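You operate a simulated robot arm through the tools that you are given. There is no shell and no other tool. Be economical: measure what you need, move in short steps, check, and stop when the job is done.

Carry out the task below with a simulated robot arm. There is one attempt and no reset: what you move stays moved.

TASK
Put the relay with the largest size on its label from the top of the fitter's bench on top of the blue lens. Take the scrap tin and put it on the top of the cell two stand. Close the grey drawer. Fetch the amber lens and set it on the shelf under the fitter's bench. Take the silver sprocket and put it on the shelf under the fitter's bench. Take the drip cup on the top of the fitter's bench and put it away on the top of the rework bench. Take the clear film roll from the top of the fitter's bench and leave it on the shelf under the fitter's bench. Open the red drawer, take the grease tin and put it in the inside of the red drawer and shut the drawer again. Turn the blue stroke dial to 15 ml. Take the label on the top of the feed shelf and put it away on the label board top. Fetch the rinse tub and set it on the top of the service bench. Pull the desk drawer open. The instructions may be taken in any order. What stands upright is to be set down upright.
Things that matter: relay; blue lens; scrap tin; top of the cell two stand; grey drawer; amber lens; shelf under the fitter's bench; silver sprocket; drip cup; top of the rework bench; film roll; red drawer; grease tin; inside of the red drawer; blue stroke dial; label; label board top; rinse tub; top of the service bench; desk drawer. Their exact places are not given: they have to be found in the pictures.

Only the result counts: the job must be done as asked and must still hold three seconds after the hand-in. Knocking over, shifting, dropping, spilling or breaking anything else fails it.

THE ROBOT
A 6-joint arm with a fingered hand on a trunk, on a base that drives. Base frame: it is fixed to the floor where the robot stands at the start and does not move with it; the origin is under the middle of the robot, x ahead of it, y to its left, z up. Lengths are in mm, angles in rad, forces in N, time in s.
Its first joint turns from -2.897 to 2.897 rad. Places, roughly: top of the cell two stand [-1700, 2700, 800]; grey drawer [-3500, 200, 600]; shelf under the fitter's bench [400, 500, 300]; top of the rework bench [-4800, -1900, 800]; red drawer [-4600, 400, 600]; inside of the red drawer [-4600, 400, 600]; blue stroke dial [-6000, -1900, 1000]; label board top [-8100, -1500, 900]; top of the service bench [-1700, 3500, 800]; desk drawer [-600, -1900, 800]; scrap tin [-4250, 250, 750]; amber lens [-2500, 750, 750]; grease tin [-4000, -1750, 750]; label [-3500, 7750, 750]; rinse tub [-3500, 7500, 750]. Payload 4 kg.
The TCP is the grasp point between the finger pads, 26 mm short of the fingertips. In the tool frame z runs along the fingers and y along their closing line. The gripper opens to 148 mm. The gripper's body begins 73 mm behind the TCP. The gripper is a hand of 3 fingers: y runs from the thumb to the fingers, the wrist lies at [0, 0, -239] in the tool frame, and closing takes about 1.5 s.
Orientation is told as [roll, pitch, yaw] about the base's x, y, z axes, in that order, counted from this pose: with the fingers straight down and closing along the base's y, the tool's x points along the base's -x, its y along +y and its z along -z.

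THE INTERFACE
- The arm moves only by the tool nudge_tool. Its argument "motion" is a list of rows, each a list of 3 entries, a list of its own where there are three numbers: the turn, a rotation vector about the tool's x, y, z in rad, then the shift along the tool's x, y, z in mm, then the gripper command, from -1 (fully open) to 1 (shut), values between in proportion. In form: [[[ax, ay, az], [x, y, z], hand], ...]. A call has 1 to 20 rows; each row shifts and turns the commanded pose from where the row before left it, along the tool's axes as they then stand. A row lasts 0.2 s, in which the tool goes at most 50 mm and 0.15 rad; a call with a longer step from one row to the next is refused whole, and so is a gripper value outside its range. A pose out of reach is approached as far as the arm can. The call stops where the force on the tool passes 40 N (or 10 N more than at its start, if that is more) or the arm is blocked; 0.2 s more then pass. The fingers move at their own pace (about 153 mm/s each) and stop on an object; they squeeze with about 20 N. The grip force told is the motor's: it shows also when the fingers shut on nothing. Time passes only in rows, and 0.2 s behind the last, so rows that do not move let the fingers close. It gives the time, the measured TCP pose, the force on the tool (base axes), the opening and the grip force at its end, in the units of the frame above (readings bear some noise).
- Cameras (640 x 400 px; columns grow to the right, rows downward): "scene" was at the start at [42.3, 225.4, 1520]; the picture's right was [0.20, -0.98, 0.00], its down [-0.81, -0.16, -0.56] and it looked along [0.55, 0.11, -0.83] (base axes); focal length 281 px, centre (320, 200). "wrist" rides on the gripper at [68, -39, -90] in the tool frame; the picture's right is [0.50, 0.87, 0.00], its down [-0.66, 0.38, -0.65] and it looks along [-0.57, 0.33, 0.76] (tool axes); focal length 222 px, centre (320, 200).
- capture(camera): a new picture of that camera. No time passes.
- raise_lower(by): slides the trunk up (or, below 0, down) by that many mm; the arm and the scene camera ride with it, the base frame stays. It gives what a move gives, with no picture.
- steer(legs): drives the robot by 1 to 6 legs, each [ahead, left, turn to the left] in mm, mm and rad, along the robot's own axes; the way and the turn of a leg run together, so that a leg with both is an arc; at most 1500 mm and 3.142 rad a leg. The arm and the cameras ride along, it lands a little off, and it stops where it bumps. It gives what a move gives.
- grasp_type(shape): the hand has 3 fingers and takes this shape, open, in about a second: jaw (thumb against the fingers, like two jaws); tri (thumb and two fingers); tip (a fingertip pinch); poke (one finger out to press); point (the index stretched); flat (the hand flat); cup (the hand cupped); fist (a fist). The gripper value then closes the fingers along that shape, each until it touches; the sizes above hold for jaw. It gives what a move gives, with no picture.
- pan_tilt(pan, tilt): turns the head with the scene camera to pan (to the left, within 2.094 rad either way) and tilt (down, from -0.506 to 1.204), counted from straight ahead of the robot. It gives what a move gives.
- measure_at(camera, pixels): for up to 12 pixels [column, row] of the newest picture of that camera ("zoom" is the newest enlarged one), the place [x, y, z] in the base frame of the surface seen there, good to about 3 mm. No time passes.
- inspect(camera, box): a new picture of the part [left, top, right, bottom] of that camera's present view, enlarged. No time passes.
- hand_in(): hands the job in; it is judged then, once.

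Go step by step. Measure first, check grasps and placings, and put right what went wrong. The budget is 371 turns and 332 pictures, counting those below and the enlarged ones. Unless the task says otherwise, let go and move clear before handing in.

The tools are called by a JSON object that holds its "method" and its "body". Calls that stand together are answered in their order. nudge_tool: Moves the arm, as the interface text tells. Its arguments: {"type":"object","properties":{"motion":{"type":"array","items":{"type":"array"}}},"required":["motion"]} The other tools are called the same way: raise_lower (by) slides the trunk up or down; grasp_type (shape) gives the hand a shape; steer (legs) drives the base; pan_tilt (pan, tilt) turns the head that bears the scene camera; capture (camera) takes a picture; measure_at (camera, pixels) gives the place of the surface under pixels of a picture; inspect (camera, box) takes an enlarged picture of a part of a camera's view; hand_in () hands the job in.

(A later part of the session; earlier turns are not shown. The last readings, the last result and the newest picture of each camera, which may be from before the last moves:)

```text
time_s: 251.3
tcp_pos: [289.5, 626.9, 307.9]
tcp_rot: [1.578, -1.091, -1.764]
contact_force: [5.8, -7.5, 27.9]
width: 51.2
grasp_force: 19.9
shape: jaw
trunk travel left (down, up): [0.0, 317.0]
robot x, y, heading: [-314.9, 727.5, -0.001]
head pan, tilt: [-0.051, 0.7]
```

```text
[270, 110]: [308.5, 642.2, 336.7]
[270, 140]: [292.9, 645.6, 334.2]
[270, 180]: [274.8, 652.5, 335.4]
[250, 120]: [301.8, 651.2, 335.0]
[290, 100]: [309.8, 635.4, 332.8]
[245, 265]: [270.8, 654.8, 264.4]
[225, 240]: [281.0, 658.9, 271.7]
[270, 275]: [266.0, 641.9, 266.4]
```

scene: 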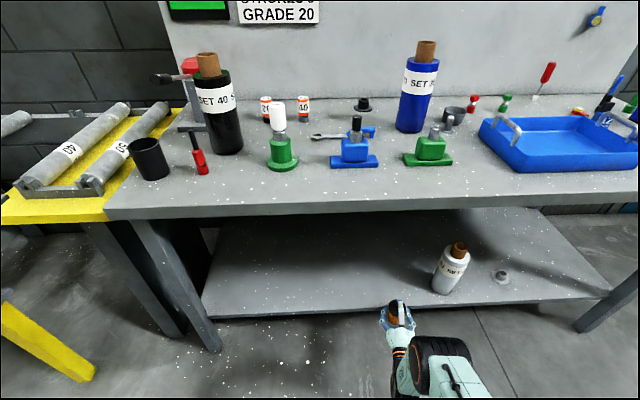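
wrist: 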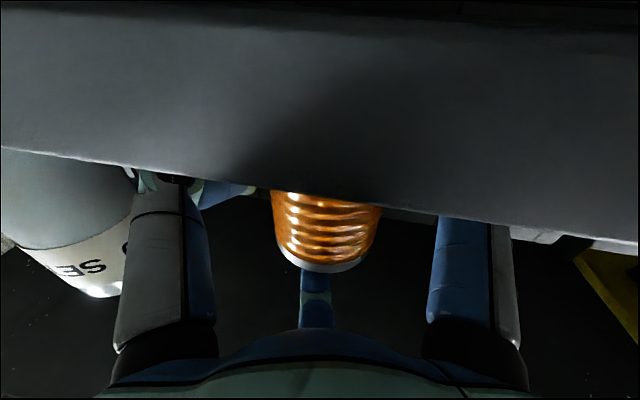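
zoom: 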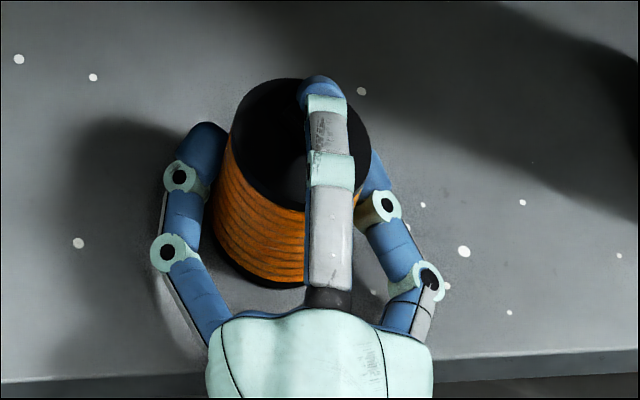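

Top face is level at z≈335, base on the shelf. Release and withdraw straight back.

{"method": "nudge_tool", "body": {"motion": [[[0, 0, 0], [-1.5, 0.8, 0], 1], [[0, 0, 0], [0, 0, 0], 0.3], [[0, 0, 0], [0, 0, 0], 0.1], [[0, 0, 0], [0, 0, 0], -0.1], [[0, 0, 0], [0, 0, 0], -0.4], [[0, 0, 0], [0, 0, 0], -0.4]]}}

{"method": "inspect", "body": {"camera": "scene", "box": [370, 290, 430, 340]}}

```text
time_s: 252.7
tcp_pos: [287.4, 628.5, 306.0]
tcp_rot: [1.561, -1.093, -1.747]
contact_force: [-0.4, 0.2, 0.5]
width: 103.2
grasp_force: 0.1
shape: jaw
trunk travel left (down, up): [0.0, 317.0]
robot x, y, heading: [-317.5, 723.9, -0.001]
head pan, tilt: [-0.051, 0.7]
```

```text
8.00 times, centred on (400, 315) of scene
```

zoom: 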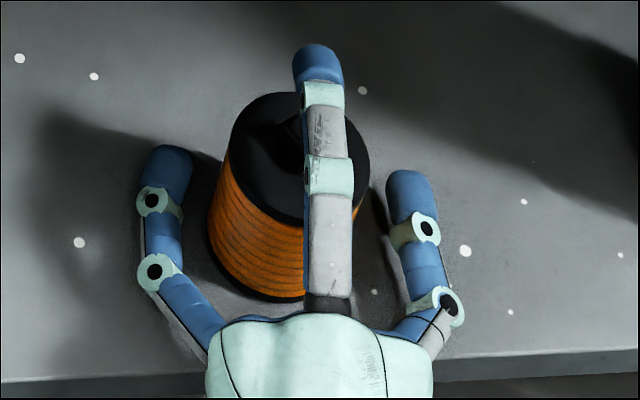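

{"method": "nudge_tool", "body": {"motion": [[[0, 0, 0], [0, 0, -30], -0.4], [[0, 0, 0], [0, 0, -40], -0.4], [[0, 0, 0], [0, 0, -40], -0.4]]}}

{"method": "capture", "body": {"camera": "scene"}}

{"method": "inspect", "body": {"camera": "scene", "box": [360, 230, 520, 350]}}

```text
time_s: 253.5
tcp_pos: [177.6, 646.6, 307.3]
tcp_rot: [1.564, -1.093, -1.749]
contact_force: [-0.5, -0.2, -0.9]
width: 103.0
grasp_force: 0.0
shape: jaw
trunk travel left (down, up): [0.0, 317.0]
robot x, y, heading: [-315.9, 725.2, 0.0]
head pan, tilt: [-0.051, 0.7]
```

```text
193 pictures are left
```

scene: 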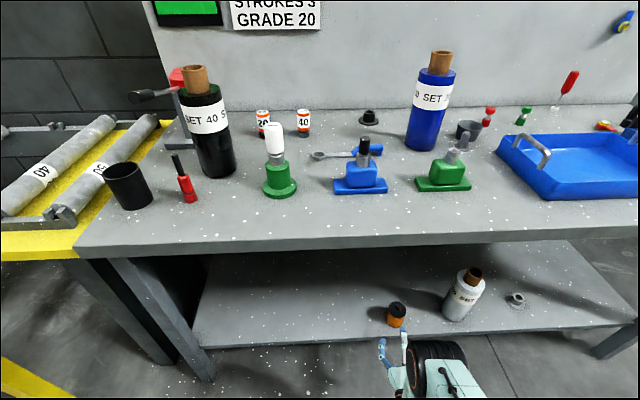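

```text
3.33 times, centred on (440, 290) of scene
```

zoom: 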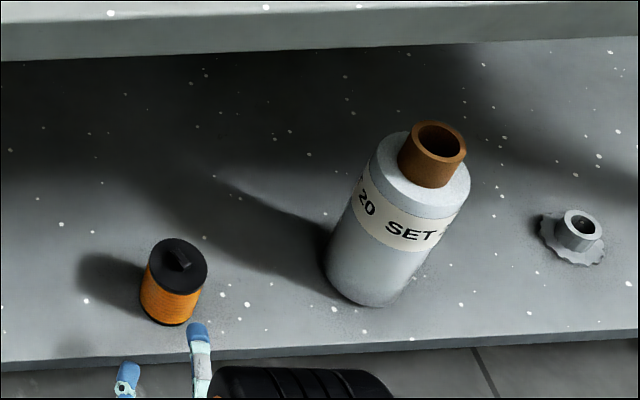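

{"method": "inspect", "body": {"camera": "scene", "box": [380, 295, 415, 330]}}

{"method": "measure_at", "body": {"camera": "zoom", "pixels": [[310, 110], [340, 95], [280, 110], [360, 140], [230, 120], [400, 100], [310, 150], [330, 130], [310, 70]]}}

```text
11.43 times, centred on (398, 312) of scene
```

zoom: 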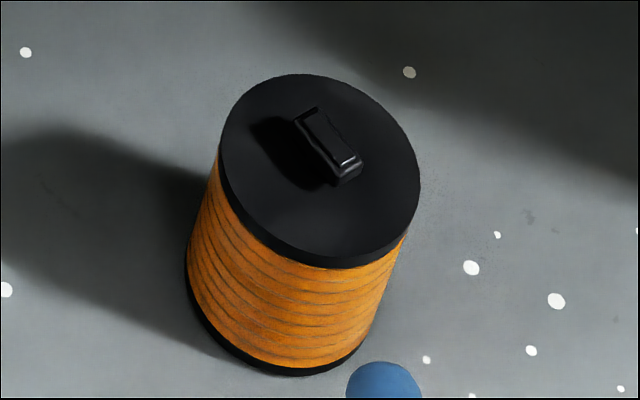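

```text
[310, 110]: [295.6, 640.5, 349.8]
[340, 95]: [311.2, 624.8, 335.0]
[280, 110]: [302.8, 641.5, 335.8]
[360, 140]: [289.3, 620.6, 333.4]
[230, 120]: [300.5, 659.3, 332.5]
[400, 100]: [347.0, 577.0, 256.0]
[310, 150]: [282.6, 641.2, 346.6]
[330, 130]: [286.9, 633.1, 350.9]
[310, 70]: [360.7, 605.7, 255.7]
```

The tab end is up: the lens is now inverted (originally flat end up, tab down, 94 mm tall). I'll flip it properly: top-grasp, pitch forward, lay down with the tab towards me, then regrasp and pitch again. First back out and bring the tool back to pointing down.

{"method": "measure_at", "body": {"camera": "zoom", "pixels": [[225, 165], [412, 190], [320, 80], [330, 258], [255, 90], [390, 250]]}}

{"method": "steer", "body": {"legs": [[-350, 0, 0]]}}

{"method": "nudge_tool", "body": {"motion": [[[0.0714, 0.1237, 0], [0, 0, 0], -0.4], [[0.0714, 0.1237, 0], [0, 0, 0], -0.4], [[0.0714, 0.1237, 0], [0, 0, 0], -0.4], [[0.0714, 0.1237, 0], [0, 0, 0], -0.4], [[0.0714, 0.1237, 0], [0, 0, 0], -0.4], [[0.0714, 0.1237, 0], [0, 0, 0], -0.4], [[0.0714, 0.1237, 0], [0, 0, 0], -0.4], [[0.0714, 0.1237, 0], [0, 0, 0], -0.4], [[0.0714, 0.1237, 0], [0, 0, 0], -0.4], [[0.0714, 0.1237, 0], [0, 0, 0], -0.4], [[0.0714, 0.1237, 0], [0, 0, 0], -0.4]]}}

```text
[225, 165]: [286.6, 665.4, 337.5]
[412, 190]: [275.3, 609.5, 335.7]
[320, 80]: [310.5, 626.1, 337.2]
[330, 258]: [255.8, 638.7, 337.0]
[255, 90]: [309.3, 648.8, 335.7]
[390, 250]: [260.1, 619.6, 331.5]
```

```text
time_s: 255.8
tcp_pos: [-169.3, 645.7, 306.5]
tcp_rot: [1.564, -1.093, -1.751]
contact_force: [-0.1, 0.8, -0.1]
width: 103.6
grasp_force: 0.1
shape: jaw
trunk travel left (down, up): [0.0, 317.0]
robot x, y, heading: [-664.1, 728.8, -0.005]
head pan, tilt: [-0.051, 0.7]
```

```text
time_s: 258.2
tcp_pos: [-169.2, 648.3, 306.9]
tcp_rot: [0.005, -0.06, -0.705]
contact_force: [0.1, 0.0, 0.2]
width: 103.3
grasp_force: 0.0
shape: jaw
out of reach, approached as far as the arm can: row 10
trunk travel left (down, up): [0.0, 317.0]
robot x, y, heading: [-666.3, 725.7, -0.001]
head pan, tilt: [-0.051, 0.7]
```

{"method": "nudge_tool", "body": {"motion": [[[0.005, 0.06, 0], [0, 0, 0], -0.4], [[0, 0, 0], [-27.6, 23.5, -20], -0.4], [[0, 0, 0], [-27.6, 23.5, -20], -0.4], [[0, 0, 0], [-27.6, 23.5, -20], -0.4], [[0, 0, 0], [-27.6, 23.5, -20], -0.4], [[0, 0, 0], [0, 0, 0], -0.4]]}}

```text
time_s: 259.6
tcp_pos: [-23.6, 649.9, 386.0]
tcp_rot: [-0.002, 0.001, -0.705]
contact_force: [0.7, -0.2, 0.6]
width: 103.4
grasp_force: 0.0
shape: jaw
trunk travel left (down, up): [0.0, 317.0]
robot x, y, heading: [-666.7, 723.4, 0.0]
head pan, tilt: [-0.051, 0.7]
```

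{"method": "nudge_tool", "body": {"motion": [[[0, 0, 0], [0, 0, -8], -0.4]]}}

{"method": "steer", "body": {"legs": [[305, -15, 0]]}}

{"method": "capture", "body": {"camera": "wrist"}}

{"method": "capture", "body": {"camera": "scene"}}

```text
time_s: 260.0
tcp_pos: [-22.9, 649.0, 393.9]
tcp_rot: [0.0, 0.0, -0.705]
contact_force: [0.5, -0.1, 0.1]
width: 103.2
grasp_force: 0.0
shape: jaw
trunk travel left (down, up): [0.0, 317.0]
robot x, y, heading: [-663.1, 726.0, 0.001]
head pan, tilt: [-0.051, 0.7]
```

```text
time_s: 262.1
tcp_pos: [281.2, 636.7, 395.3]
tcp_rot: [-0.003, -0.002, -0.7]
contact_force: [-0.4, -0.1, 0.4]
width: 103.1
grasp_force: 0.0
shape: jaw
trunk travel left (down, up): [0.0, 317.0]
robot x, y, heading: [-360.4, 708.8, 0.001]
head pan, tilt: [-0.051, 0.7]
```

```text
190 pictures are left
```

wrist: 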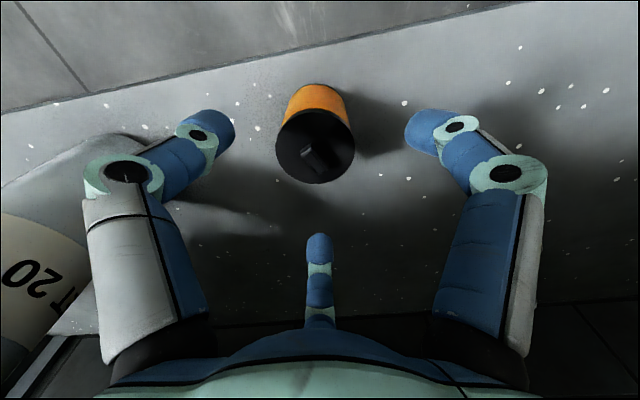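

```text
189 pictures are left
```

scene: 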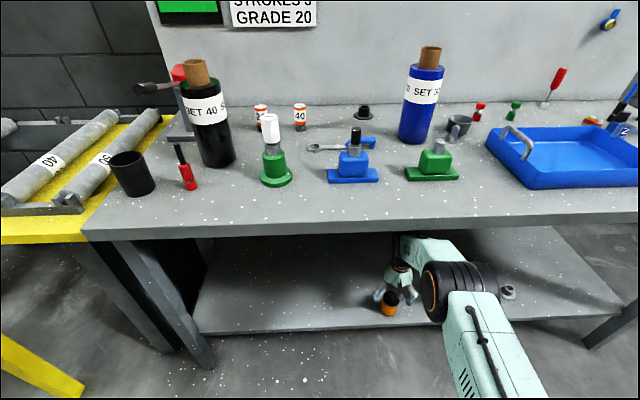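

{"method": "measure_at", "body": {"camera": "wrist", "pixels": [[280, 150], [352, 150], [315, 118], [315, 180], [300, 150]]}}

{"method": "nudge_tool", "body": {"motion": [[[0, 0, 0], [0, 0, 40], -0.4], [[0, 0, 0], [0, 0, 35], -0.4], [[0, 0, 0], [0, 0, 0], -0.4]]}}

{"method": "capture", "body": {"camera": "wrist"}}

```text
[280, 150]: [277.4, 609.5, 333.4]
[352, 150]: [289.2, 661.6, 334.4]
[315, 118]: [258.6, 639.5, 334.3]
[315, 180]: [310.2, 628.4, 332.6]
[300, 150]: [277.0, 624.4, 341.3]
```

```text
time_s: 262.9
tcp_pos: [280.2, 638.5, 321.4]
tcp_rot: [-0.001, -0.002, -0.698]
contact_force: [0.1, -0.5, 0.0]
width: 103.4
grasp_force: 0.1
shape: jaw
trunk travel left (down, up): [0.0, 317.0]
robot x, y, heading: [-359.6, 715.6, 0.002]
head pan, tilt: [-0.051, 0.7]
```

```text
188 pictures are left
```

wrist: 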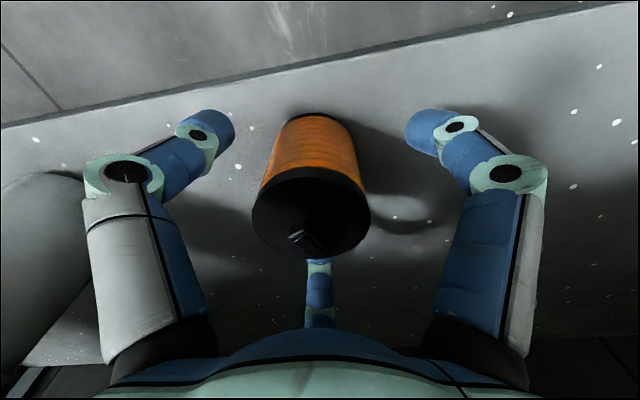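

{"method": "nudge_tool", "body": {"motion": [[[0, 0, 0], [-4.2, 0, 5], -0.4], [[0, 0, 0], [0, 0, 0], 0], [[0, 0, 0], [0, 0, 0], 0.2], [[0, 0, 0], [0, 0, 0], 0.5], [[0, 0, 0], [0, 0, 0], 1], [[0, 0, 0], [0, 0, 0], 1], [[0, 0, 0], [0, 0, 0], 1], [[0, 0, 0], [0, 0, -10], 1], [[0, 0, 0], [0, 0, -12], 1], [[0, 0, 0], [0, 0, 0], 1]]}}

{"method": "steer", "body": {"legs": [[-500, 0, 0]]}}

{"method": "capture", "body": {"camera": "wrist"}}

```text
time_s: 265.1
tcp_pos: [284.0, 635.1, 334.9]
tcp_rot: [-0.002, 0.0, -0.697]
contact_force: [0.5, -0.2, -1.8]
width: 54.2
grasp_force: 19.9
shape: jaw
trunk travel left (down, up): [0.0, 317.0]
robot x, y, heading: [-360.8, 713.0, -0.003]
head pan, tilt: [-0.051, 0.7]
```

```text
time_s: 268.0
tcp_pos: [-218.1, 631.3, 336.4]
tcp_rot: [-0.003, -0.001, -0.703]
contact_force: [-0.9, 0.4, -2.8]
width: 53.7
grasp_force: 19.5
shape: jaw
trunk travel left (down, up): [0.0, 317.0]
robot x, y, heading: [-866.6, 712.3, -0.002]
head pan, tilt: [-0.051, 0.7]
```

```text
187 pictures are left
```

wrist: 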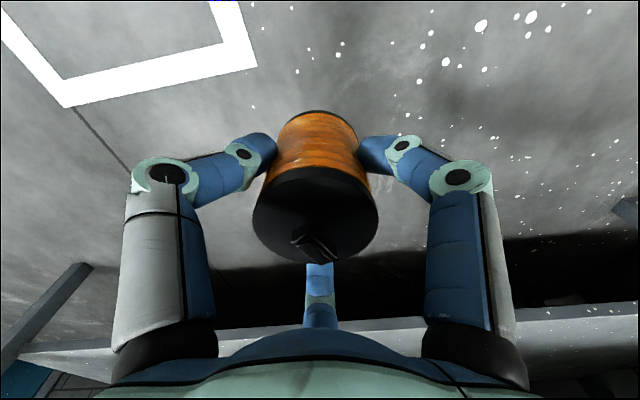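

{"method": "nudge_tool", "body": {"motion": [[[0, 0, 0], [26.6, -22.7, -25], 1], [[0, 0, 0], [26.6, -22.7, -25], 1], [[0, 0, 0], [26.6, -22.7, -25], 1], [[0, 0, 0], [26.6, -22.7, -25], 1], [[-0.07, -0.1212, 0], [0, 0, 0], 1], [[-0.07, -0.1212, 0], [0, 0, 0], 1], [[-0.07, -0.1212, 0], [0, 0, 0], 1], [[-0.07, -0.1212, 0], [0, 0, 0], 1], [[-0.07, -0.1212, 0], [0, 0, 0], 1], [[-0.07, -0.1212, 0], [0, 0, 0], 1]]}}

{"method": "nudge_tool", "body": {"motion": [[[0, 0, 0], [-20, 19.8, 25.5], 1], [[0, 0, 0], [-20, 19.8, 25.5], 1], [[0, 0, 0], [-20, 19.8, 25.5], 1], [[-0.0675, -0.117, 0], [0, 0, 0], 1], [[-0.0675, -0.117, 0], [0, 0, 0], 1], [[-0.0675, -0.117, 0], [0, 0, 0], 1], [[-0.0675, -0.117, 0], [0, 0, 0], 1]]}}

```text
time_s: 270.2
tcp_pos: [-360.1, 626.7, 436.9]
tcp_rot: [0.508, -0.701, -0.893]
contact_force: [-0.8, -0.3, -1.6]
width: 53.4
grasp_force: 19.8
shape: jaw
out of reach, approached as far as the arm can: row 6
trunk travel left (down, up): [0.0, 317.0]
robot x, y, heading: [-861.4, 710.4, 0.004]
head pan, tilt: [-0.051, 0.7]
```

```text
time_s: 271.8
tcp_pos: [-245.7, 629.1, 446.8]
tcp_rot: [1.205, -1.017, -1.435]
contact_force: [0.5, -0.2, -1.0]
width: 53.4
grasp_force: 19.7
shape: jaw
trunk travel left (down, up): [0.0, 317.0]
robot x, y, heading: [-863.2, 712.4, 0.0]
head pan, tilt: [-0.051, 0.7]
```

{"method": "nudge_tool", "body": {"motion": [[[-0.0473, -0.0818, 0], [0, 0, 0], 1], [[-0.0473, -0.0818, 0], [0, 0, 0], 1], [[0, 0, 0], [0, 0, 0], 1]]}}

{"method": "inspect", "body": {"camera": "scene", "box": [340, 220, 500, 400]}}

{"method": "capture", "body": {"camera": "wrist"}}

```text
time_s: 272.6
tcp_pos: [-246.3, 629.4, 446.3]
tcp_rot: [1.568, -1.049, -1.747]
contact_force: [-0.2, -0.2, -1.0]
width: 53.3
grasp_force: 20.0
shape: jaw
trunk travel left (down, up): [0.0, 317.0]
robot x, y, heading: [-865.4, 711.4, 0.001]
head pan, tilt: [-0.051, 0.7]
```

```text
2.22 times, centred on (420, 310) of scene
```

zoom: 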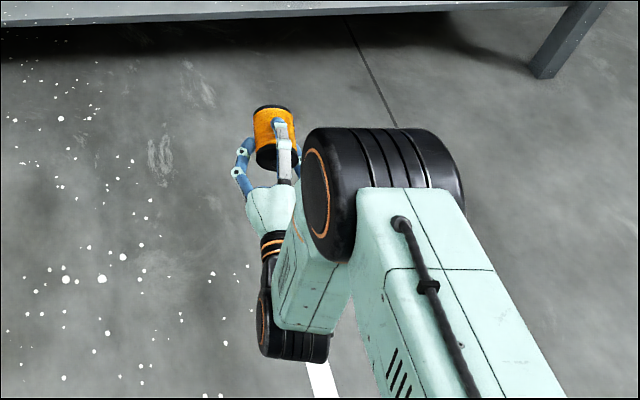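

```text
185 pictures are left
```

wrist: 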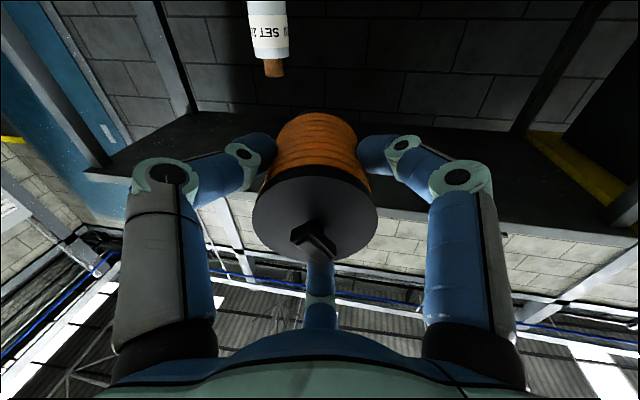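

Tab faces the hand. Lower to z≈310, drive in to lay it on the shelf.

{"method": "nudge_tool", "body": {"motion": [[[0, 0, 0], [29.5, -17, 0], 1], [[0, 0, 0], [29.5, -17, 0], 1], [[0, 0, 0], [29.5, -17, 0], 1], [[0, 0, 0], [29.5, -17, 0], 1], [[0, 0, 0], [0, 0, 0], 1]]}}

{"method": "steer", "body": {"legs": [[506, 0, 0]]}}

{"method": "inspect", "body": {"camera": "scene", "box": [340, 220, 500, 400]}}

```text
time_s: 273.8
tcp_pos: [-245.6, 628.7, 307.8]
tcp_rot: [1.568, -1.049, -1.745]
contact_force: [-0.1, -0.8, -1.6]
width: 53.7
grasp_force: 20.0
shape: jaw
trunk travel left (down, up): [0.0, 317.0]
robot x, y, heading: [-862.7, 712.5, 0.003]
head pan, tilt: [-0.051, 0.7]
```

```text
time_s: 276.8
tcp_pos: [264.8, 628.3, 306.9]
tcp_rot: [1.566, -1.051, -1.746]
contact_force: [0.8, 0.2, -2.2]
width: 53.5
grasp_force: 20.3
shape: jaw
trunk travel left (down, up): [0.0, 317.0]
robot x, y, heading: [-348.8, 710.7, -0.004]
head pan, tilt: [-0.051, 0.7]
```

```text
2.22 times, centred on (420, 310) of scene
```

zoom: 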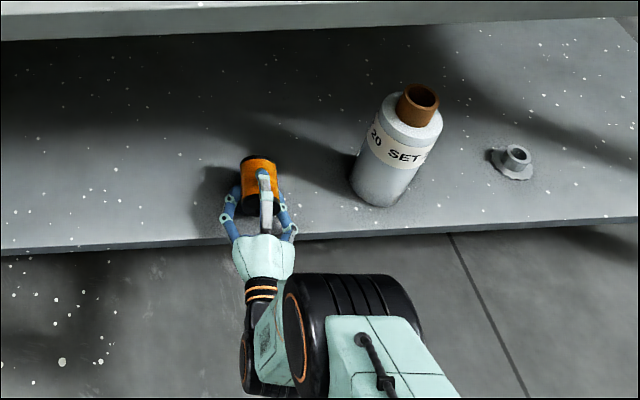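

{"method": "nudge_tool", "body": {"motion": [[[0, 0, 0], [8.7, -5, 0], 1], [[0, 0, 0], [5.2, -3, 0], 1], [[0, 0, 0], [2.6, -1.5, 0], 1], [[0, 0, 0], [0, 0, 0], 1]]}}

```text
time_s: 277.8
tcp_pos: [264.3, 627.4, 292.8]
tcp_rot: [1.581, -1.048, -1.76]
contact_force: [-19.9, 3.5, 33.7]
width: 53.0
grasp_force: 19.6
shape: jaw
trunk travel left (down, up): [0.0, 317.0]
robot x, y, heading: [-354.0, 715.6, -0.002]
head pan, tilt: [-0.051, 0.7]
```

Knuckles touch the shelf edge. Raise 8, move back 20, and lower again.

{"method": "nudge_tool", "body": {"motion": [[[0, 0, 0], [-8.7, 5, 0], 1], [[0, 0, 0], [0, 0, 0], 1]]}}

{"method": "steer", "body": {"legs": [[-22, 0, 0]]}}

{"method": "nudge_tool", "body": {"motion": [[[0, 0, 0], [7, -4, 0], 1], [[0, 0, 0], [2.6, -1.5, 0], 1], [[0, 0, 0], [2.6, -1.5, 0], 1], [[0, 0, 0], [0, 0, 0], 1]]}}

```text
time_s: 278.4
tcp_pos: [264.3, 626.5, 297.9]
tcp_rot: [1.563, -1.046, -1.743]
contact_force: [-0.4, 0.0, -1.9]
width: 53.0
grasp_force: 20.5
shape: jaw
trunk travel left (down, up): [0.0, 317.0]
robot x, y, heading: [-353.9, 712.5, -0.002]
head pan, tilt: [-0.051, 0.7]
```

```text
time_s: 279.2
tcp_pos: [243.4, 627.2, 299.0]
tcp_rot: [1.567, -1.05, -1.748]
contact_force: [-0.1, -0.6, -0.8]
width: 53.0
grasp_force: 20.0
shape: jaw
trunk travel left (down, up): [0.0, 317.0]
robot x, y, heading: [-375.8, 713.5, 0.002]
head pan, tilt: [-0.051, 0.7]
```

```text
time_s: 280.2
tcp_pos: [242.0, 627.2, 286.0]
tcp_rot: [1.578, -1.047, -1.754]
contact_force: [-13.2, 0.0, 22.0]
width: 52.6
grasp_force: 20.0
shape: jaw
trunk travel left (down, up): [0.0, 317.0]
robot x, y, heading: [-375.3, 709.5, -0.001]
head pan, tilt: [-0.051, 0.7]
```

Nearly touching (z 286, radius 28). Open only slightly and withdraw along the tool axis.

{"method": "nudge_tool", "body": {"motion": [[[0, 0, 0], [-1.5, 0.9, 0], 1], [[0, 0, 0], [-0.5, 0.3, 0], 0.22], [[0, 0, 0], [-2, 1.1, 0], 0.15], [[0, 0, 0], [-1, 0.6, 0], 0.12], [[0, 0, 0], [0, 0, 0], 0.12]]}}

{"method": "inspect", "body": {"camera": "scene", "box": [360, 260, 440, 340]}}

{"method": "capture", "body": {"camera": "wrist"}}

```text
time_s: 281.4
tcp_pos: [242.8, 627.0, 290.4]
tcp_rot: [1.567, -1.048, -1.745]
contact_force: [-0.1, -1.4, 5.7]
width: 63.9
grasp_force: 0.0
shape: jaw
trunk travel left (down, up): [0.0, 317.0]
robot x, y, heading: [-373.4, 708.0, -0.005]
head pan, tilt: [-0.051, 0.7]
```

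```text
5.00 times, centred on (400, 300) of scene
```

zoom: 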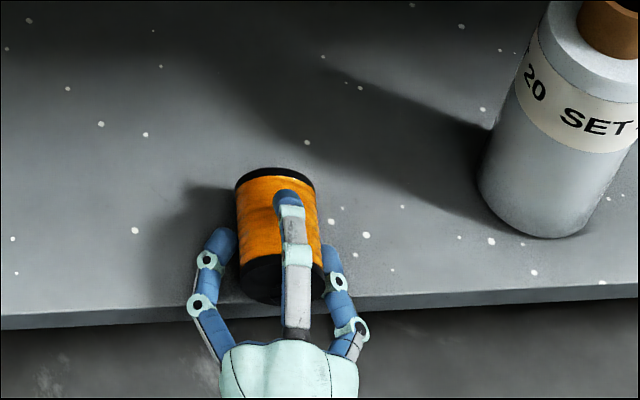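

```text
182 pictures are left
```

wrist: 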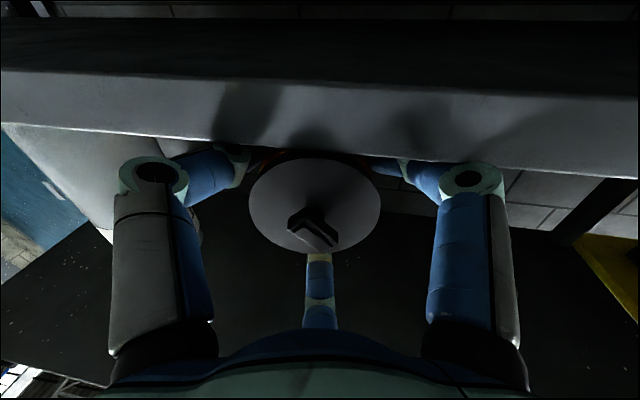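

{"method": "nudge_tool", "body": {"motion": [[[0, 0, 0], [0, 0, -15], 0.1], [[0, 0, 0], [0, 0, -15], 0.1]]}}

{"method": "inspect", "body": {"camera": "scene", "box": [360, 260, 440, 340]}}

```text
time_s: 282.0
tcp_pos: [213.2, 633.3, 291.2]
tcp_rot: [1.565, -1.05, -1.746]
contact_force: [-0.2, 0.7, -0.2]
width: 66.5
grasp_force: 0.1
shape: jaw
trunk travel left (down, up): [0.0, 317.0]
robot x, y, heading: [-377.4, 715.3, -0.002]
head pan, tilt: [-0.051, 0.7]
```

```text
5.00 times, centred on (400, 300) of scene
```

zoom: 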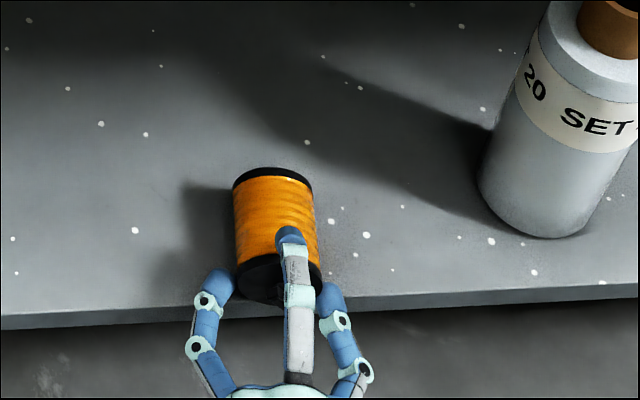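

Lens stays put. Withdraw fully, then return the tool to pointing down.

{"method": "nudge_tool", "body": {"motion": [[[0, 0, 0], [0, 0, -30], 0.1], [[0, 0, 0], [0, 0, -40], 0], [[0, 0, 0], [0, 0, -30], -0.3]]}}

{"method": "steer", "body": {"legs": [[-300, 0, 0]]}}

{"method": "nudge_tool", "body": {"motion": [[[0, 0, 0], [0, 0, 40], -0.5], [[0, 0, 0], [0, 0, 40], -0.5], [[0.0714, 0.1237, 0], [0, 0, 0], -0.5], [[0.0714, 0.1237, 0], [0, 0, 0], -0.5], [[0.0714, 0.1237, 0], [0, 0, 0], -0.5], [[0.0714, 0.1237, 0], [0, 0, 0], -0.5], [[0.0714, 0.1237, 0], [0, 0, 0], -0.5], [[0.0714, 0.1237, 0], [0, 0, 0], -0.5], [[0.0714, 0.1237, 0], [0, 0, 0], -0.5], [[0.0714, 0.1237, 0], [0, 0, 0], -0.5], [[0.0714, 0.1237, 0], [0, 0, 0], -0.5], [[0.0714, 0.1237, 0], [0, 0, 0], -0.5], [[0.0714, 0.1237, 0], [0, 0, 0], -0.5], [[0, 0, 0], [0, 0, 0], -0.5]]}}

{"method": "capture", "body": {"camera": "scene"}}

```text
time_s: 282.8
tcp_pos: [113.0, 651.1, 291.3]
tcp_rot: [1.568, -1.048, -1.746]
contact_force: [0.3, 0.1, -0.3]
width: 95.7
grasp_force: 0.0
shape: jaw
trunk travel left (down, up): [0.0, 317.0]
robot x, y, heading: [-373.9, 713.2, 0.002]
head pan, tilt: [-0.051, 0.7]
```

```text
time_s: 284.9
tcp_pos: [-186.5, 652.0, 292.2]
tcp_rot: [1.566, -1.048, -1.744]
contact_force: [0.8, 1.0, -0.8]
width: 95.5
grasp_force: 0.0
shape: jaw
trunk travel left (down, up): [0.0, 317.0]
robot x, y, heading: [-673.9, 713.5, 0.0]
head pan, tilt: [-0.051, 0.7]
```

```text
time_s: 287.9
tcp_pos: [-108.5, 638.6, 291.8]
tcp_rot: [-0.001, 0.004, -0.7]
contact_force: [0.0, -0.1, -1.3]
width: 110.7
grasp_force: 0.1
shape: jaw
trunk travel left (down, up): [0.0, 317.0]
robot x, y, heading: [-678.0, 710.8, 0.005]
head pan, tilt: [-0.051, 0.7]
```

```text
180 pictures are left
```

scene: 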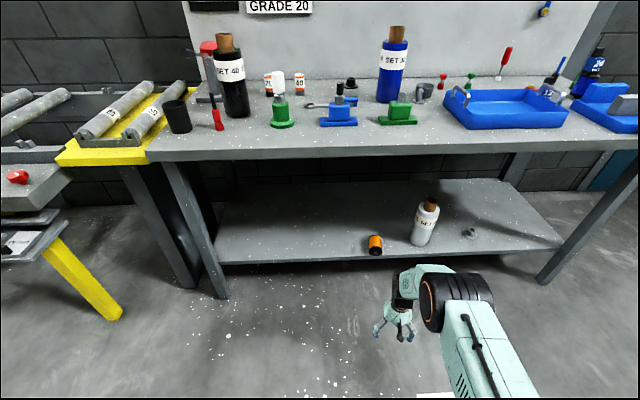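

Tool is down again. Measure the lying lens.

{"method": "inspect", "body": {"camera": "scene", "box": [350, 225, 400, 265]}}

{"method": "measure_at", "body": {"camera": "zoom", "pixels": [[320, 115], [240, 120], [400, 115], [320, 160], [325, 200], [330, 245], [260, 200], [400, 200], [300, 225], [360, 225], [250, 160], [400, 160]]}}

```text
10.00 times, centred on (375, 245) of scene
```

zoom: 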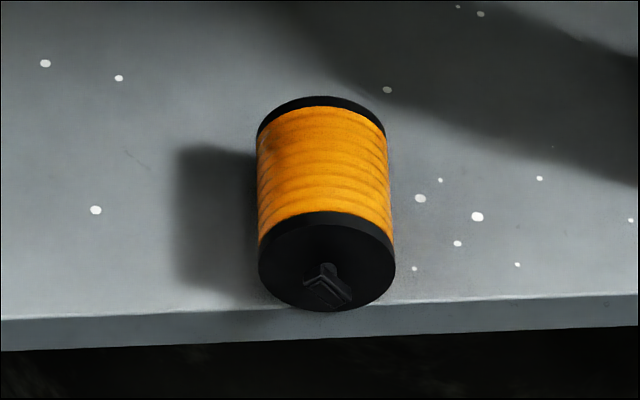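

```text
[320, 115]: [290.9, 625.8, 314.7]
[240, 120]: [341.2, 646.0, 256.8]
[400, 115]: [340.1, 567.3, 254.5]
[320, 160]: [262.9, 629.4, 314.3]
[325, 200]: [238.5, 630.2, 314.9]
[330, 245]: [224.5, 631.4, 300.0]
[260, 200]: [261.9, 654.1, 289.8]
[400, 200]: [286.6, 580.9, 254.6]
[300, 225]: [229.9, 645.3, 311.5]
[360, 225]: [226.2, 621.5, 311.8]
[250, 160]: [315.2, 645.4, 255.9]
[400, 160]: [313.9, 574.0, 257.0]
```

{"method": "nudge_tool", "body": {"motion": [[[0, 0, -0.09], [0, 0, -30], -0.5], [[0, 0, 0], [-28.7, 20, -33], -0.5], [[0, 0, 0], [-28.7, 20, 0], -0.5], [[0, 0, 0], [0, 0, 0], -0.5]]}}

{"method": "steer", "body": {"legs": [[309, -10, -0.005]]}}

{"method": "capture", "body": {"camera": "wrist"}}

{"method": "measure_at", "body": {"camera": "wrist", "pixels": [[320, 140], [320, 150], [320, 160], [320, 100], [320, 60], [290, 100], [350, 100]]}}

```text
time_s: 288.9
tcp_pos: [-37.6, 639.7, 352.5]
tcp_rot: [0.001, 0.001, -0.609]
contact_force: [-0.9, -0.2, -1.2]
width: 110.6
grasp_force: 0.0
shape: jaw
trunk travel left (down, up): [0.0, 317.0]
robot x, y, heading: [-676.1, 713.6, -0.002]
head pan, tilt: [-0.051, 0.7]
```

```text
time_s: 290.9
tcp_pos: [271.4, 621.9, 351.8]
tcp_rot: [-0.003, 0.002, -0.62]
contact_force: [0.4, 0.1, -0.1]
width: 110.8
grasp_force: 0.0
shape: jaw
trunk travel left (down, up): [0.0, 317.0]
robot x, y, heading: [-365.1, 703.3, -0.014]
head pan, tilt: [-0.051, 0.7]
```

```text
178 pictures are left
```

wrist: 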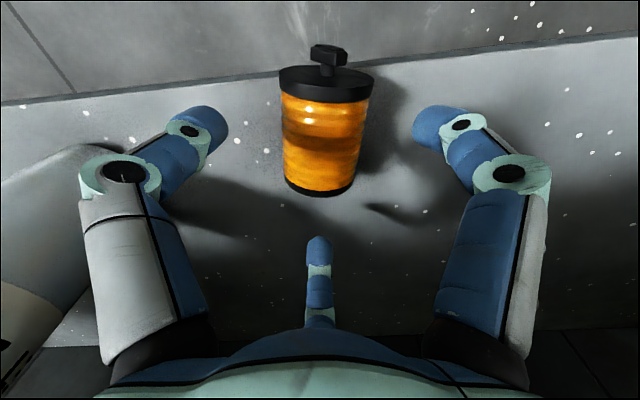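

```text
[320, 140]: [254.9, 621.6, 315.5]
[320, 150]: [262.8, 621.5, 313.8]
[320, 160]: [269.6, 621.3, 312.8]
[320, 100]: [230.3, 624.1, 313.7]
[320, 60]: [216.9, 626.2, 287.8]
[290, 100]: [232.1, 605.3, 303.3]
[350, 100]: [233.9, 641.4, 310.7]
```

{"method": "nudge_tool", "body": {"motion": [[[0, 0, 0], [3.5, 4.9, 20], -0.5], [[0, 0, 0], [0, 0, 25], -0.5], [[0, 0, 0], [0, 0, 16], -0.5], [[0, 0, 0], [0, 0, 0], -0.2], [[0, 0, 0], [0, 0, 0], 0], [[0, 0, 0], [0, 0, 0], 0.2], [[0, 0, 0], [0, 0, 0], 0.4], [[0, 0, 0], [0, 0, 0], 0.7], [[0, 0, 0], [0, 0, 0], 1], [[0, 0, 0], [0, 0, 0], 1], [[0, 0, 0], [0, 0, 0], 1]]}}

{"method": "capture", "body": {"camera": "wrist"}}

```text
time_s: 293.4
tcp_pos: [266.7, 627.9, 292.2]
tcp_rot: [-0.003, -0.001, -0.621]
contact_force: [-0.8, -0.4, 0.3]
width: 61.2
grasp_force: 19.6
shape: jaw
out of reach, approached as far as the arm can: row 3
trunk travel left (down, up): [0.0, 317.0]
robot x, y, heading: [-366.5, 695.2, -0.009]
head pan, tilt: [-0.051, 0.7]
```

```text
177 pictures are left
```

wrist: 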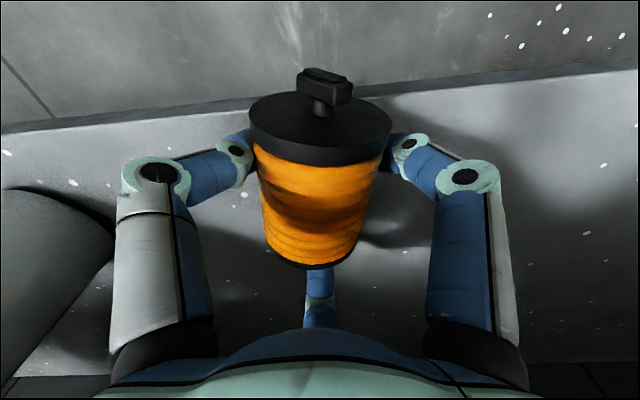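

Gripped. Lift, back out, and pitch forward.

{"method": "nudge_tool", "body": {"motion": [[[0, 0, 0], [0, 0, -12], 1], [[0, 0, 0], [0, 0, -15], 1], [[0, 0, 0], [0, 0, 0], 1]]}}

{"method": "steer", "body": {"legs": [[-500, 0, 0.009]]}}

{"method": "nudge_tool", "body": {"motion": [[[0, 0, 0], [28.5, -20.3, -25], 1], [[0, 0, 0], [28.5, -20.3, -25], 1], [[0, 0, 0], [28.5, -20.3, -25], 1], [[0, 0, 0], [28.5, -20.3, -25], 1], [[-0.07, -0.1212, 0], [0, 0, 0], 1], [[-0.07, -0.1212, 0], [0, 0, 0], 1], [[-0.07, -0.1212, 0], [0, 0, 0], 1], [[-0.07, -0.1212, 0], [0, 0, 0], 1], [[-0.07, -0.1212, 0], [0, 0, 0], 1], [[-0.07, -0.1212, 0], [0, 0, 0], 1]]}}

{"method": "nudge_tool", "body": {"motion": [[[0, 0, 0], [-20, 19.8, 25.5], 1], [[0, 0, 0], [-20, 19.8, 25.5], 1], [[0, 0, 0], [-20, 19.8, 25.5], 1], [[-0.0675, -0.117, 0], [0, 0, 0], 1], [[-0.0675, -0.117, 0], [0, 0, 0], 1], [[-0.0675, -0.117, 0], [0, 0, 0], 1], [[-0.0675, -0.117, 0], [0, 0, 0], 1], [[0, 0, 0], [0, 0, 0], 1]]}}

```text
time_s: 294.1
tcp_pos: [267.0, 628.7, 319.1]
tcp_rot: [-0.002, 0.003, -0.621]
contact_force: [0.0, -0.9, -1.6]
width: 61.3
grasp_force: 19.9
shape: jaw
trunk travel left (down, up): [0.0, 317.0]
robot x, y, heading: [-365.9, 701.0, -0.018]
head pan, tilt: [-0.051, 0.7]
```

```text
time_s: 297.1
tcp_pos: [-223.9, 633.9, 319.2]
tcp_rot: [-0.001, 0.003, -0.619]
contact_force: [0.4, -1.2, -1.6]
width: 61.0
grasp_force: 20.2
shape: jaw
trunk travel left (down, up): [0.0, 317.0]
robot x, y, heading: [-858.7, 707.5, -0.007]
head pan, tilt: [-0.051, 0.7]
```

```text
time_s: 299.3
tcp_pos: [-363.1, 628.2, 419.6]
tcp_rot: [0.41, -0.644, -0.753]
contact_force: [0.3, 0.0, -1.4]
width: 60.2
grasp_force: 20.2
shape: jaw
out of reach, approached as far as the arm can: row 6
trunk travel left (down, up): [0.0, 317.0]
robot x, y, heading: [-861.2, 700.8, -0.01]
head pan, tilt: [-0.051, 0.7]
```

```text
time_s: 301.1
tcp_pos: [-251.7, 638.7, 418.6]
tcp_rot: [1.023, -1.004, -1.203]
contact_force: [1.0, -0.3, -1.9]
width: 59.9
grasp_force: 20.1
shape: jaw
trunk travel left (down, up): [0.0, 317.0]
robot x, y, heading: [-856.2, 703.6, -0.006]
head pan, tilt: [-0.051, 0.7]
```

{"method": "nudge_tool", "body": {"motion": [[[-0.0708, -0.1225, 0], [0, 0, 0], 1], [[-0.0708, -0.1225, 0], [0, 0, 0], 1], [[0, 0, 0], [0, 0, 0], 1]]}}

{"method": "pan_tilt", "body": {"pan": -0.05, "tilt": 0.85}}

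{"method": "inspect", "body": {"camera": "scene", "box": [360, 180, 460, 280]}}

{"method": "capture", "body": {"camera": "wrist"}}

```text
time_s: 301.9
tcp_pos: [-252.2, 638.5, 418.4]
tcp_rot: [1.569, -1.071, -1.668]
contact_force: [0.9, -0.2, -1.7]
width: 59.7
grasp_force: 20.3
shape: jaw
trunk travel left (down, up): [0.0, 317.0]
robot x, y, heading: [-859.1, 702.6, -0.007]
head pan, tilt: [-0.051, 0.7]
```

```text
time_s: 302.6
tcp_pos: [-250.8, 638.9, 418.3]
tcp_rot: [1.565, -1.071, -1.667]
contact_force: [-0.2, 0.0, -1.2]
width: 59.8
grasp_force: 20.5
shape: jaw
trunk travel left (down, up): [0.0, 317.0]
robot x, y, heading: [-856.2, 704.6, -0.007]
head pan, tilt: [-0.051, 0.85]
```

```text
4.00 times, centred on (410, 230) of scene
```

zoom: 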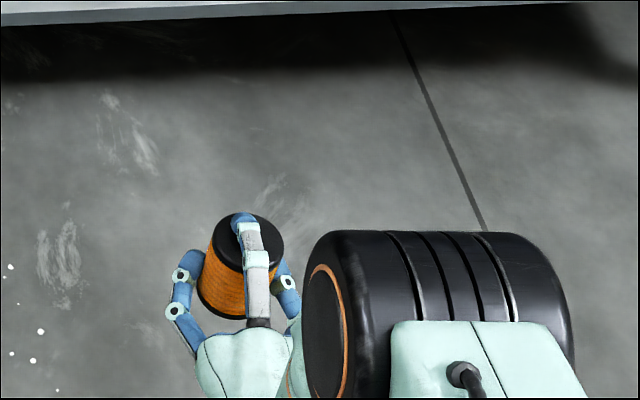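

```text
175 pictures are left
```

wrist: 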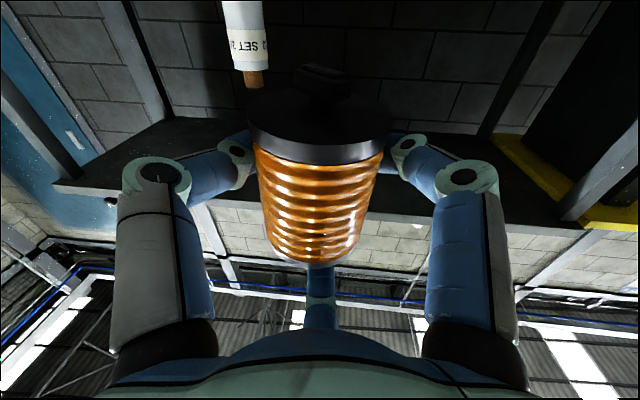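

{"method": "measure_at", "body": {"camera": "zoom", "pixels": [[220, 240], [270, 235], [230, 225], [222, 255], [265, 260], [235, 255], [205, 270], [275, 225]]}}

```text
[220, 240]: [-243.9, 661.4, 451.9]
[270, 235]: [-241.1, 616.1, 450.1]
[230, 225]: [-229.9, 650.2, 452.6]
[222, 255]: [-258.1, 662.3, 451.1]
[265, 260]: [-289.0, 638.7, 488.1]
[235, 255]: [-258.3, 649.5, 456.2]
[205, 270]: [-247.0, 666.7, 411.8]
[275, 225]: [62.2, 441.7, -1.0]
```

Top level at 451.5 and tab end at TCP−60.5. Lower to 330, drive in.

{"method": "nudge_tool", "body": {"motion": [[[0, 0, 0], [38.6, -21.1, 0], 1], [[0, 0, 0], [38.6, -21.1, 0], 1], [[0, 0, 0], [0, 0, 0], 1]]}}

{"method": "steer", "body": {"legs": [[537, 0, 0.007]]}}

{"method": "pan_tilt", "body": {"pan": -0.05, "tilt": 0.7}}

{"method": "inspect", "body": {"camera": "scene", "box": [360, 260, 460, 360]}}

```text
time_s: 303.4
tcp_pos: [-251.4, 636.7, 331.8]
tcp_rot: [1.566, -1.07, -1.667]
contact_force: [-0.9, 0.9, -2.1]
width: 59.8
grasp_force: 20.4
shape: jaw
trunk travel left (down, up): [0.0, 317.0]
robot x, y, heading: [-855.5, 703.6, -0.012]
head pan, tilt: [-0.051, 0.85]
```

```text
time_s: 306.4
tcp_pos: [283.0, 643.5, 331.9]
tcp_rot: [1.565, -1.072, -1.656]
contact_force: [0.5, 0.3, -1.8]
width: 60.1
grasp_force: 19.7
shape: jaw
trunk travel left (down, up): [0.0, 317.0]
robot x, y, heading: [-325.6, 702.4, 0.005]
head pan, tilt: [-0.051, 0.85]
```

```text
time_s: 307.1
tcp_pos: [283.0, 643.3, 331.3]
tcp_rot: [1.568, -1.071, -1.656]
contact_force: [-0.1, 0.1, -1.5]
width: 60.1
grasp_force: 19.8
shape: jaw
trunk travel left (down, up): [0.0, 317.0]
robot x, y, heading: [-322.1, 700.5, 0.003]
head pan, tilt: [-0.051, 0.7]
```

```text
4.00 times, centred on (410, 310) of scene
```

zoom: 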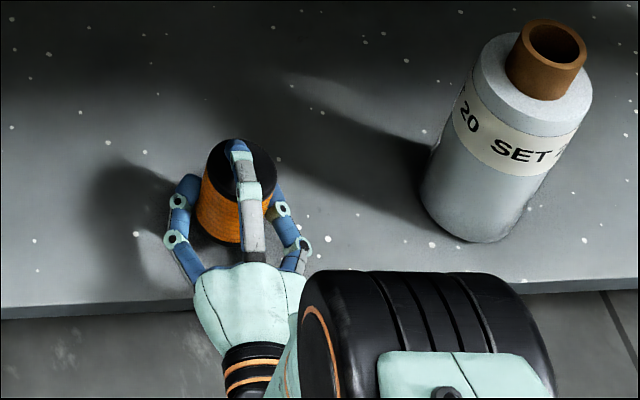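

Lower ~15 mm in small steps watching the force.

{"method": "nudge_tool", "body": {"motion": [[[0, 0, 0], [8.8, -4.8, 0], 1], [[0, 0, 0], [1.8, -1, 0], 1], [[0, 0, 0], [0, 0, 0], 1]]}}

{"method": "nudge_tool", "body": {"motion": [[[0, 0, 0], [1.3, -0.7, 0], 1], [[0, 0, 0], [1.3, -0.7, 0], 1], [[0, 0, 0], [0, 0, 0], 1]]}}

```text
time_s: 307.9
tcp_pos: [282.1, 643.8, 318.2]
tcp_rot: [1.565, -1.072, -1.654]
contact_force: [0.0, 0.7, -1.2]
width: 59.7
grasp_force: 20.0
shape: jaw
trunk travel left (down, up): [0.0, 317.0]
robot x, y, heading: [-323.2, 701.4, 0.005]
head pan, tilt: [-0.051, 0.7]
```

```text
time_s: 308.8
tcp_pos: [281.6, 641.9, 316.3]
tcp_rot: [1.567, -1.072, -1.654]
contact_force: [-0.6, 0.9, -0.3]
width: 59.5
grasp_force: 20.0
shape: jaw
trunk travel left (down, up): [0.0, 317.0]
robot x, y, heading: [-320.7, 703.7, 0.005]
head pan, tilt: [-0.051, 0.7]
```

{"method": "nudge_tool", "body": {"motion": [[[0, 0, 0], [1.3, -0.7, 0], 1], [[0, 0, 0], [0, 0, 0], 1]]}}

{"method": "nudge_tool", "body": {"motion": [[[0, 0, 0], [1.3, -0.7, 0], 1], [[0, 0, 0], [0, 0, 0], 1]]}}

```text
time_s: 309.4
tcp_pos: [282.4, 644.2, 316.2]
tcp_rot: [1.569, -1.071, -1.657]
contact_force: [0.2, -0.8, 3.9]
width: 59.5
grasp_force: 20.2
shape: jaw
trunk travel left (down, up): [0.0, 317.0]
robot x, y, heading: [-325.3, 702.3, 0.003]
head pan, tilt: [-0.051, 0.7]
```

```text
time_s: 309.9
tcp_pos: [283.3, 642.8, 315.2]
tcp_rot: [1.569, -1.071, -1.658]
contact_force: [0.5, -3.1, 10.0]
width: 59.7
grasp_force: 20.2
shape: jaw
trunk travel left (down, up): [0.0, 317.0]
robot x, y, heading: [-322.6, 701.6, 0.002]
head pan, tilt: [-0.051, 0.7]
```

Contact as predicted. Relieve 1 mm and open slightly, look.

{"method": "nudge_tool", "body": {"motion": [[[0, 0, 0], [-1.2, 0.6, 0], 1], [[0, 0, 0], [0, 0, 0], 0.17], [[0, 0, 0], [0, 0, 0], 0.13], [[0, 0, 0], [0, 0, 0], 0.1], [[0, 0, 0], [0, 0, 0], 0.1]]}}

{"method": "inspect", "body": {"camera": "scene", "box": [370, 280, 430, 340]}}

{"method": "measure_at", "body": {"camera": "zoom", "pixels": [[240, 110], [290, 90], [250, 150], [220, 130], [330, 110], [215, 200], [240, 230]]}}

```text
time_s: 311.1
tcp_pos: [281.5, 643.1, 314.5]
tcp_rot: [1.564, -1.073, -1.654]
contact_force: [1.0, -0.3, -0.4]
width: 67.0
grasp_force: 0.1
shape: jaw
trunk travel left (down, up): [0.0, 317.0]
robot x, y, heading: [-326.6, 705.7, 0.008]
head pan, tilt: [-0.051, 0.7]
```

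```text
6.67 times, centred on (400, 310) of scene
```

zoom: 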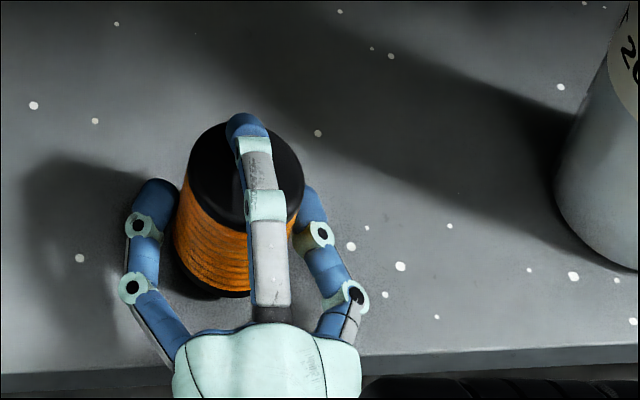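

```text
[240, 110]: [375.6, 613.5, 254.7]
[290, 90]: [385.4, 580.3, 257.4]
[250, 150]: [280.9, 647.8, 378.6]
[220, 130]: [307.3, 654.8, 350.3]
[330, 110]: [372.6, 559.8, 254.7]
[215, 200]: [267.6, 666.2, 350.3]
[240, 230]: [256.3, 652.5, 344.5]
```

{"method": "nudge_tool", "body": {"motion": [[[0, 0, 0], [0, 0, 0], 0.0], [[0, 0, 0], [0, 0, 0], -0.1], [[0, 0, 0], [0, 0, 0], -0.25], [[0, 0, 0], [0, 0, 0], -0.4], [[0, 0, 0], [0, 0, 0], -0.4], [[0, 0, 0], [0, 0, 0], -0.4]]}}

{"method": "inspect", "body": {"camera": "scene", "box": [370, 280, 430, 340]}}

```text
time_s: 312.6
tcp_pos: [282.1, 643.6, 314.8]
tcp_rot: [1.566, -1.071, -1.654]
contact_force: [0.5, -0.8, 0.1]
width: 103.2
grasp_force: 0.1
shape: jaw
trunk travel left (down, up): [0.0, 317.0]
robot x, y, heading: [-324.3, 701.9, 0.006]
head pan, tilt: [-0.051, 0.7]
```

```text
6.67 times, centred on (400, 310) of scene
```

zoom: 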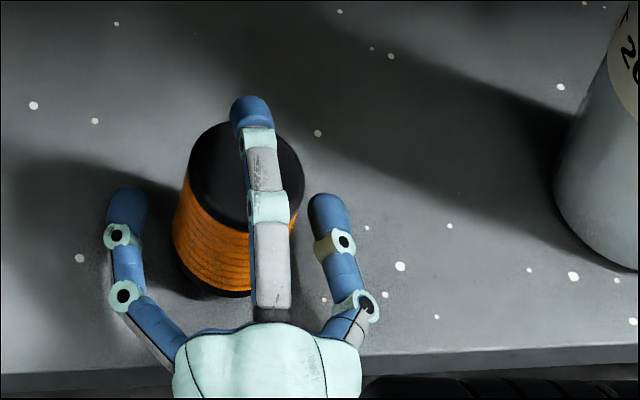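

It stands by itself. Withdraw slowly along the tool axis.

{"method": "nudge_tool", "body": {"motion": [[[0, 0, 0], [0, 0, 0], -0.6], [[0, 0, 0], [0, 0, 0], -0.6], [[0, 0, 0], [0, 0, -15], -0.6], [[0, 0, 0], [0, 0, -25], -0.6], [[0, 0, 0], [0, 0, -35], -0.6], [[0, 0, 0], [0, 0, -40], -0.6]]}}

{"method": "inspect", "body": {"camera": "scene", "box": [360, 240, 480, 340]}}

{"method": "steer", "body": {"legs": [[-350, 0, 0]]}}

{"method": "capture", "body": {"camera": "scene"}}

```text
time_s: 313.9
tcp_pos: [168.6, 654.2, 314.7]
tcp_rot: [1.566, -1.072, -1.653]
contact_force: [-0.4, 0.3, -0.2]
width: 118.3
grasp_force: 0.1
shape: jaw
trunk travel left (down, up): [0.0, 317.0]
robot x, y, heading: [-326.6, 706.2, 0.003]
head pan, tilt: [-0.051, 0.7]
```

```text
4.00 times, centred on (420, 290) of scene
```

zoom: 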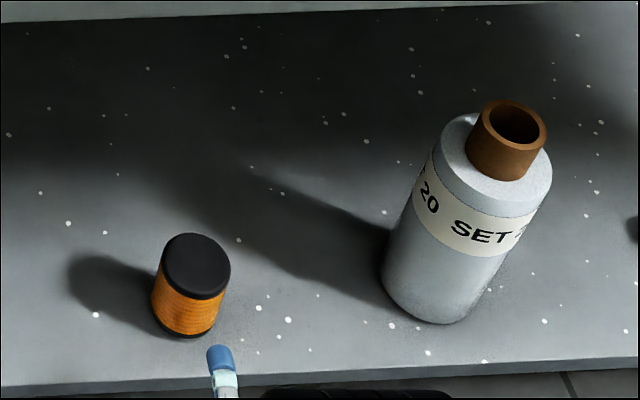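

```text
time_s: 316.2
tcp_pos: [-180.8, 655.4, 314.5]
tcp_rot: [1.566, -1.072, -1.649]
contact_force: [-0.4, -0.1, 0.2]
width: 118.0
grasp_force: 0.1
shape: jaw
trunk travel left (down, up): [0.0, 317.0]
robot x, y, heading: [-675.0, 699.8, 0.011]
head pan, tilt: [-0.051, 0.7]
```

```text
170 pictures are left
```

scene: 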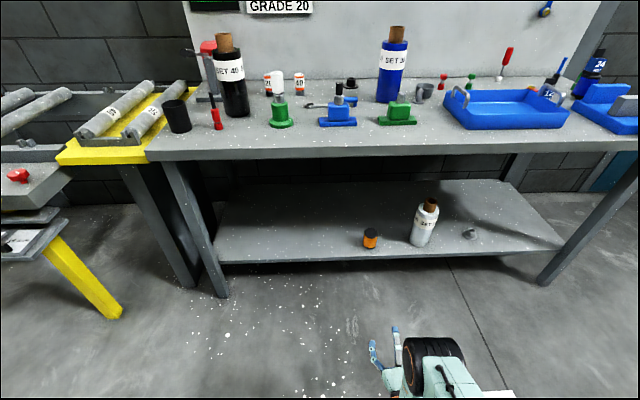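

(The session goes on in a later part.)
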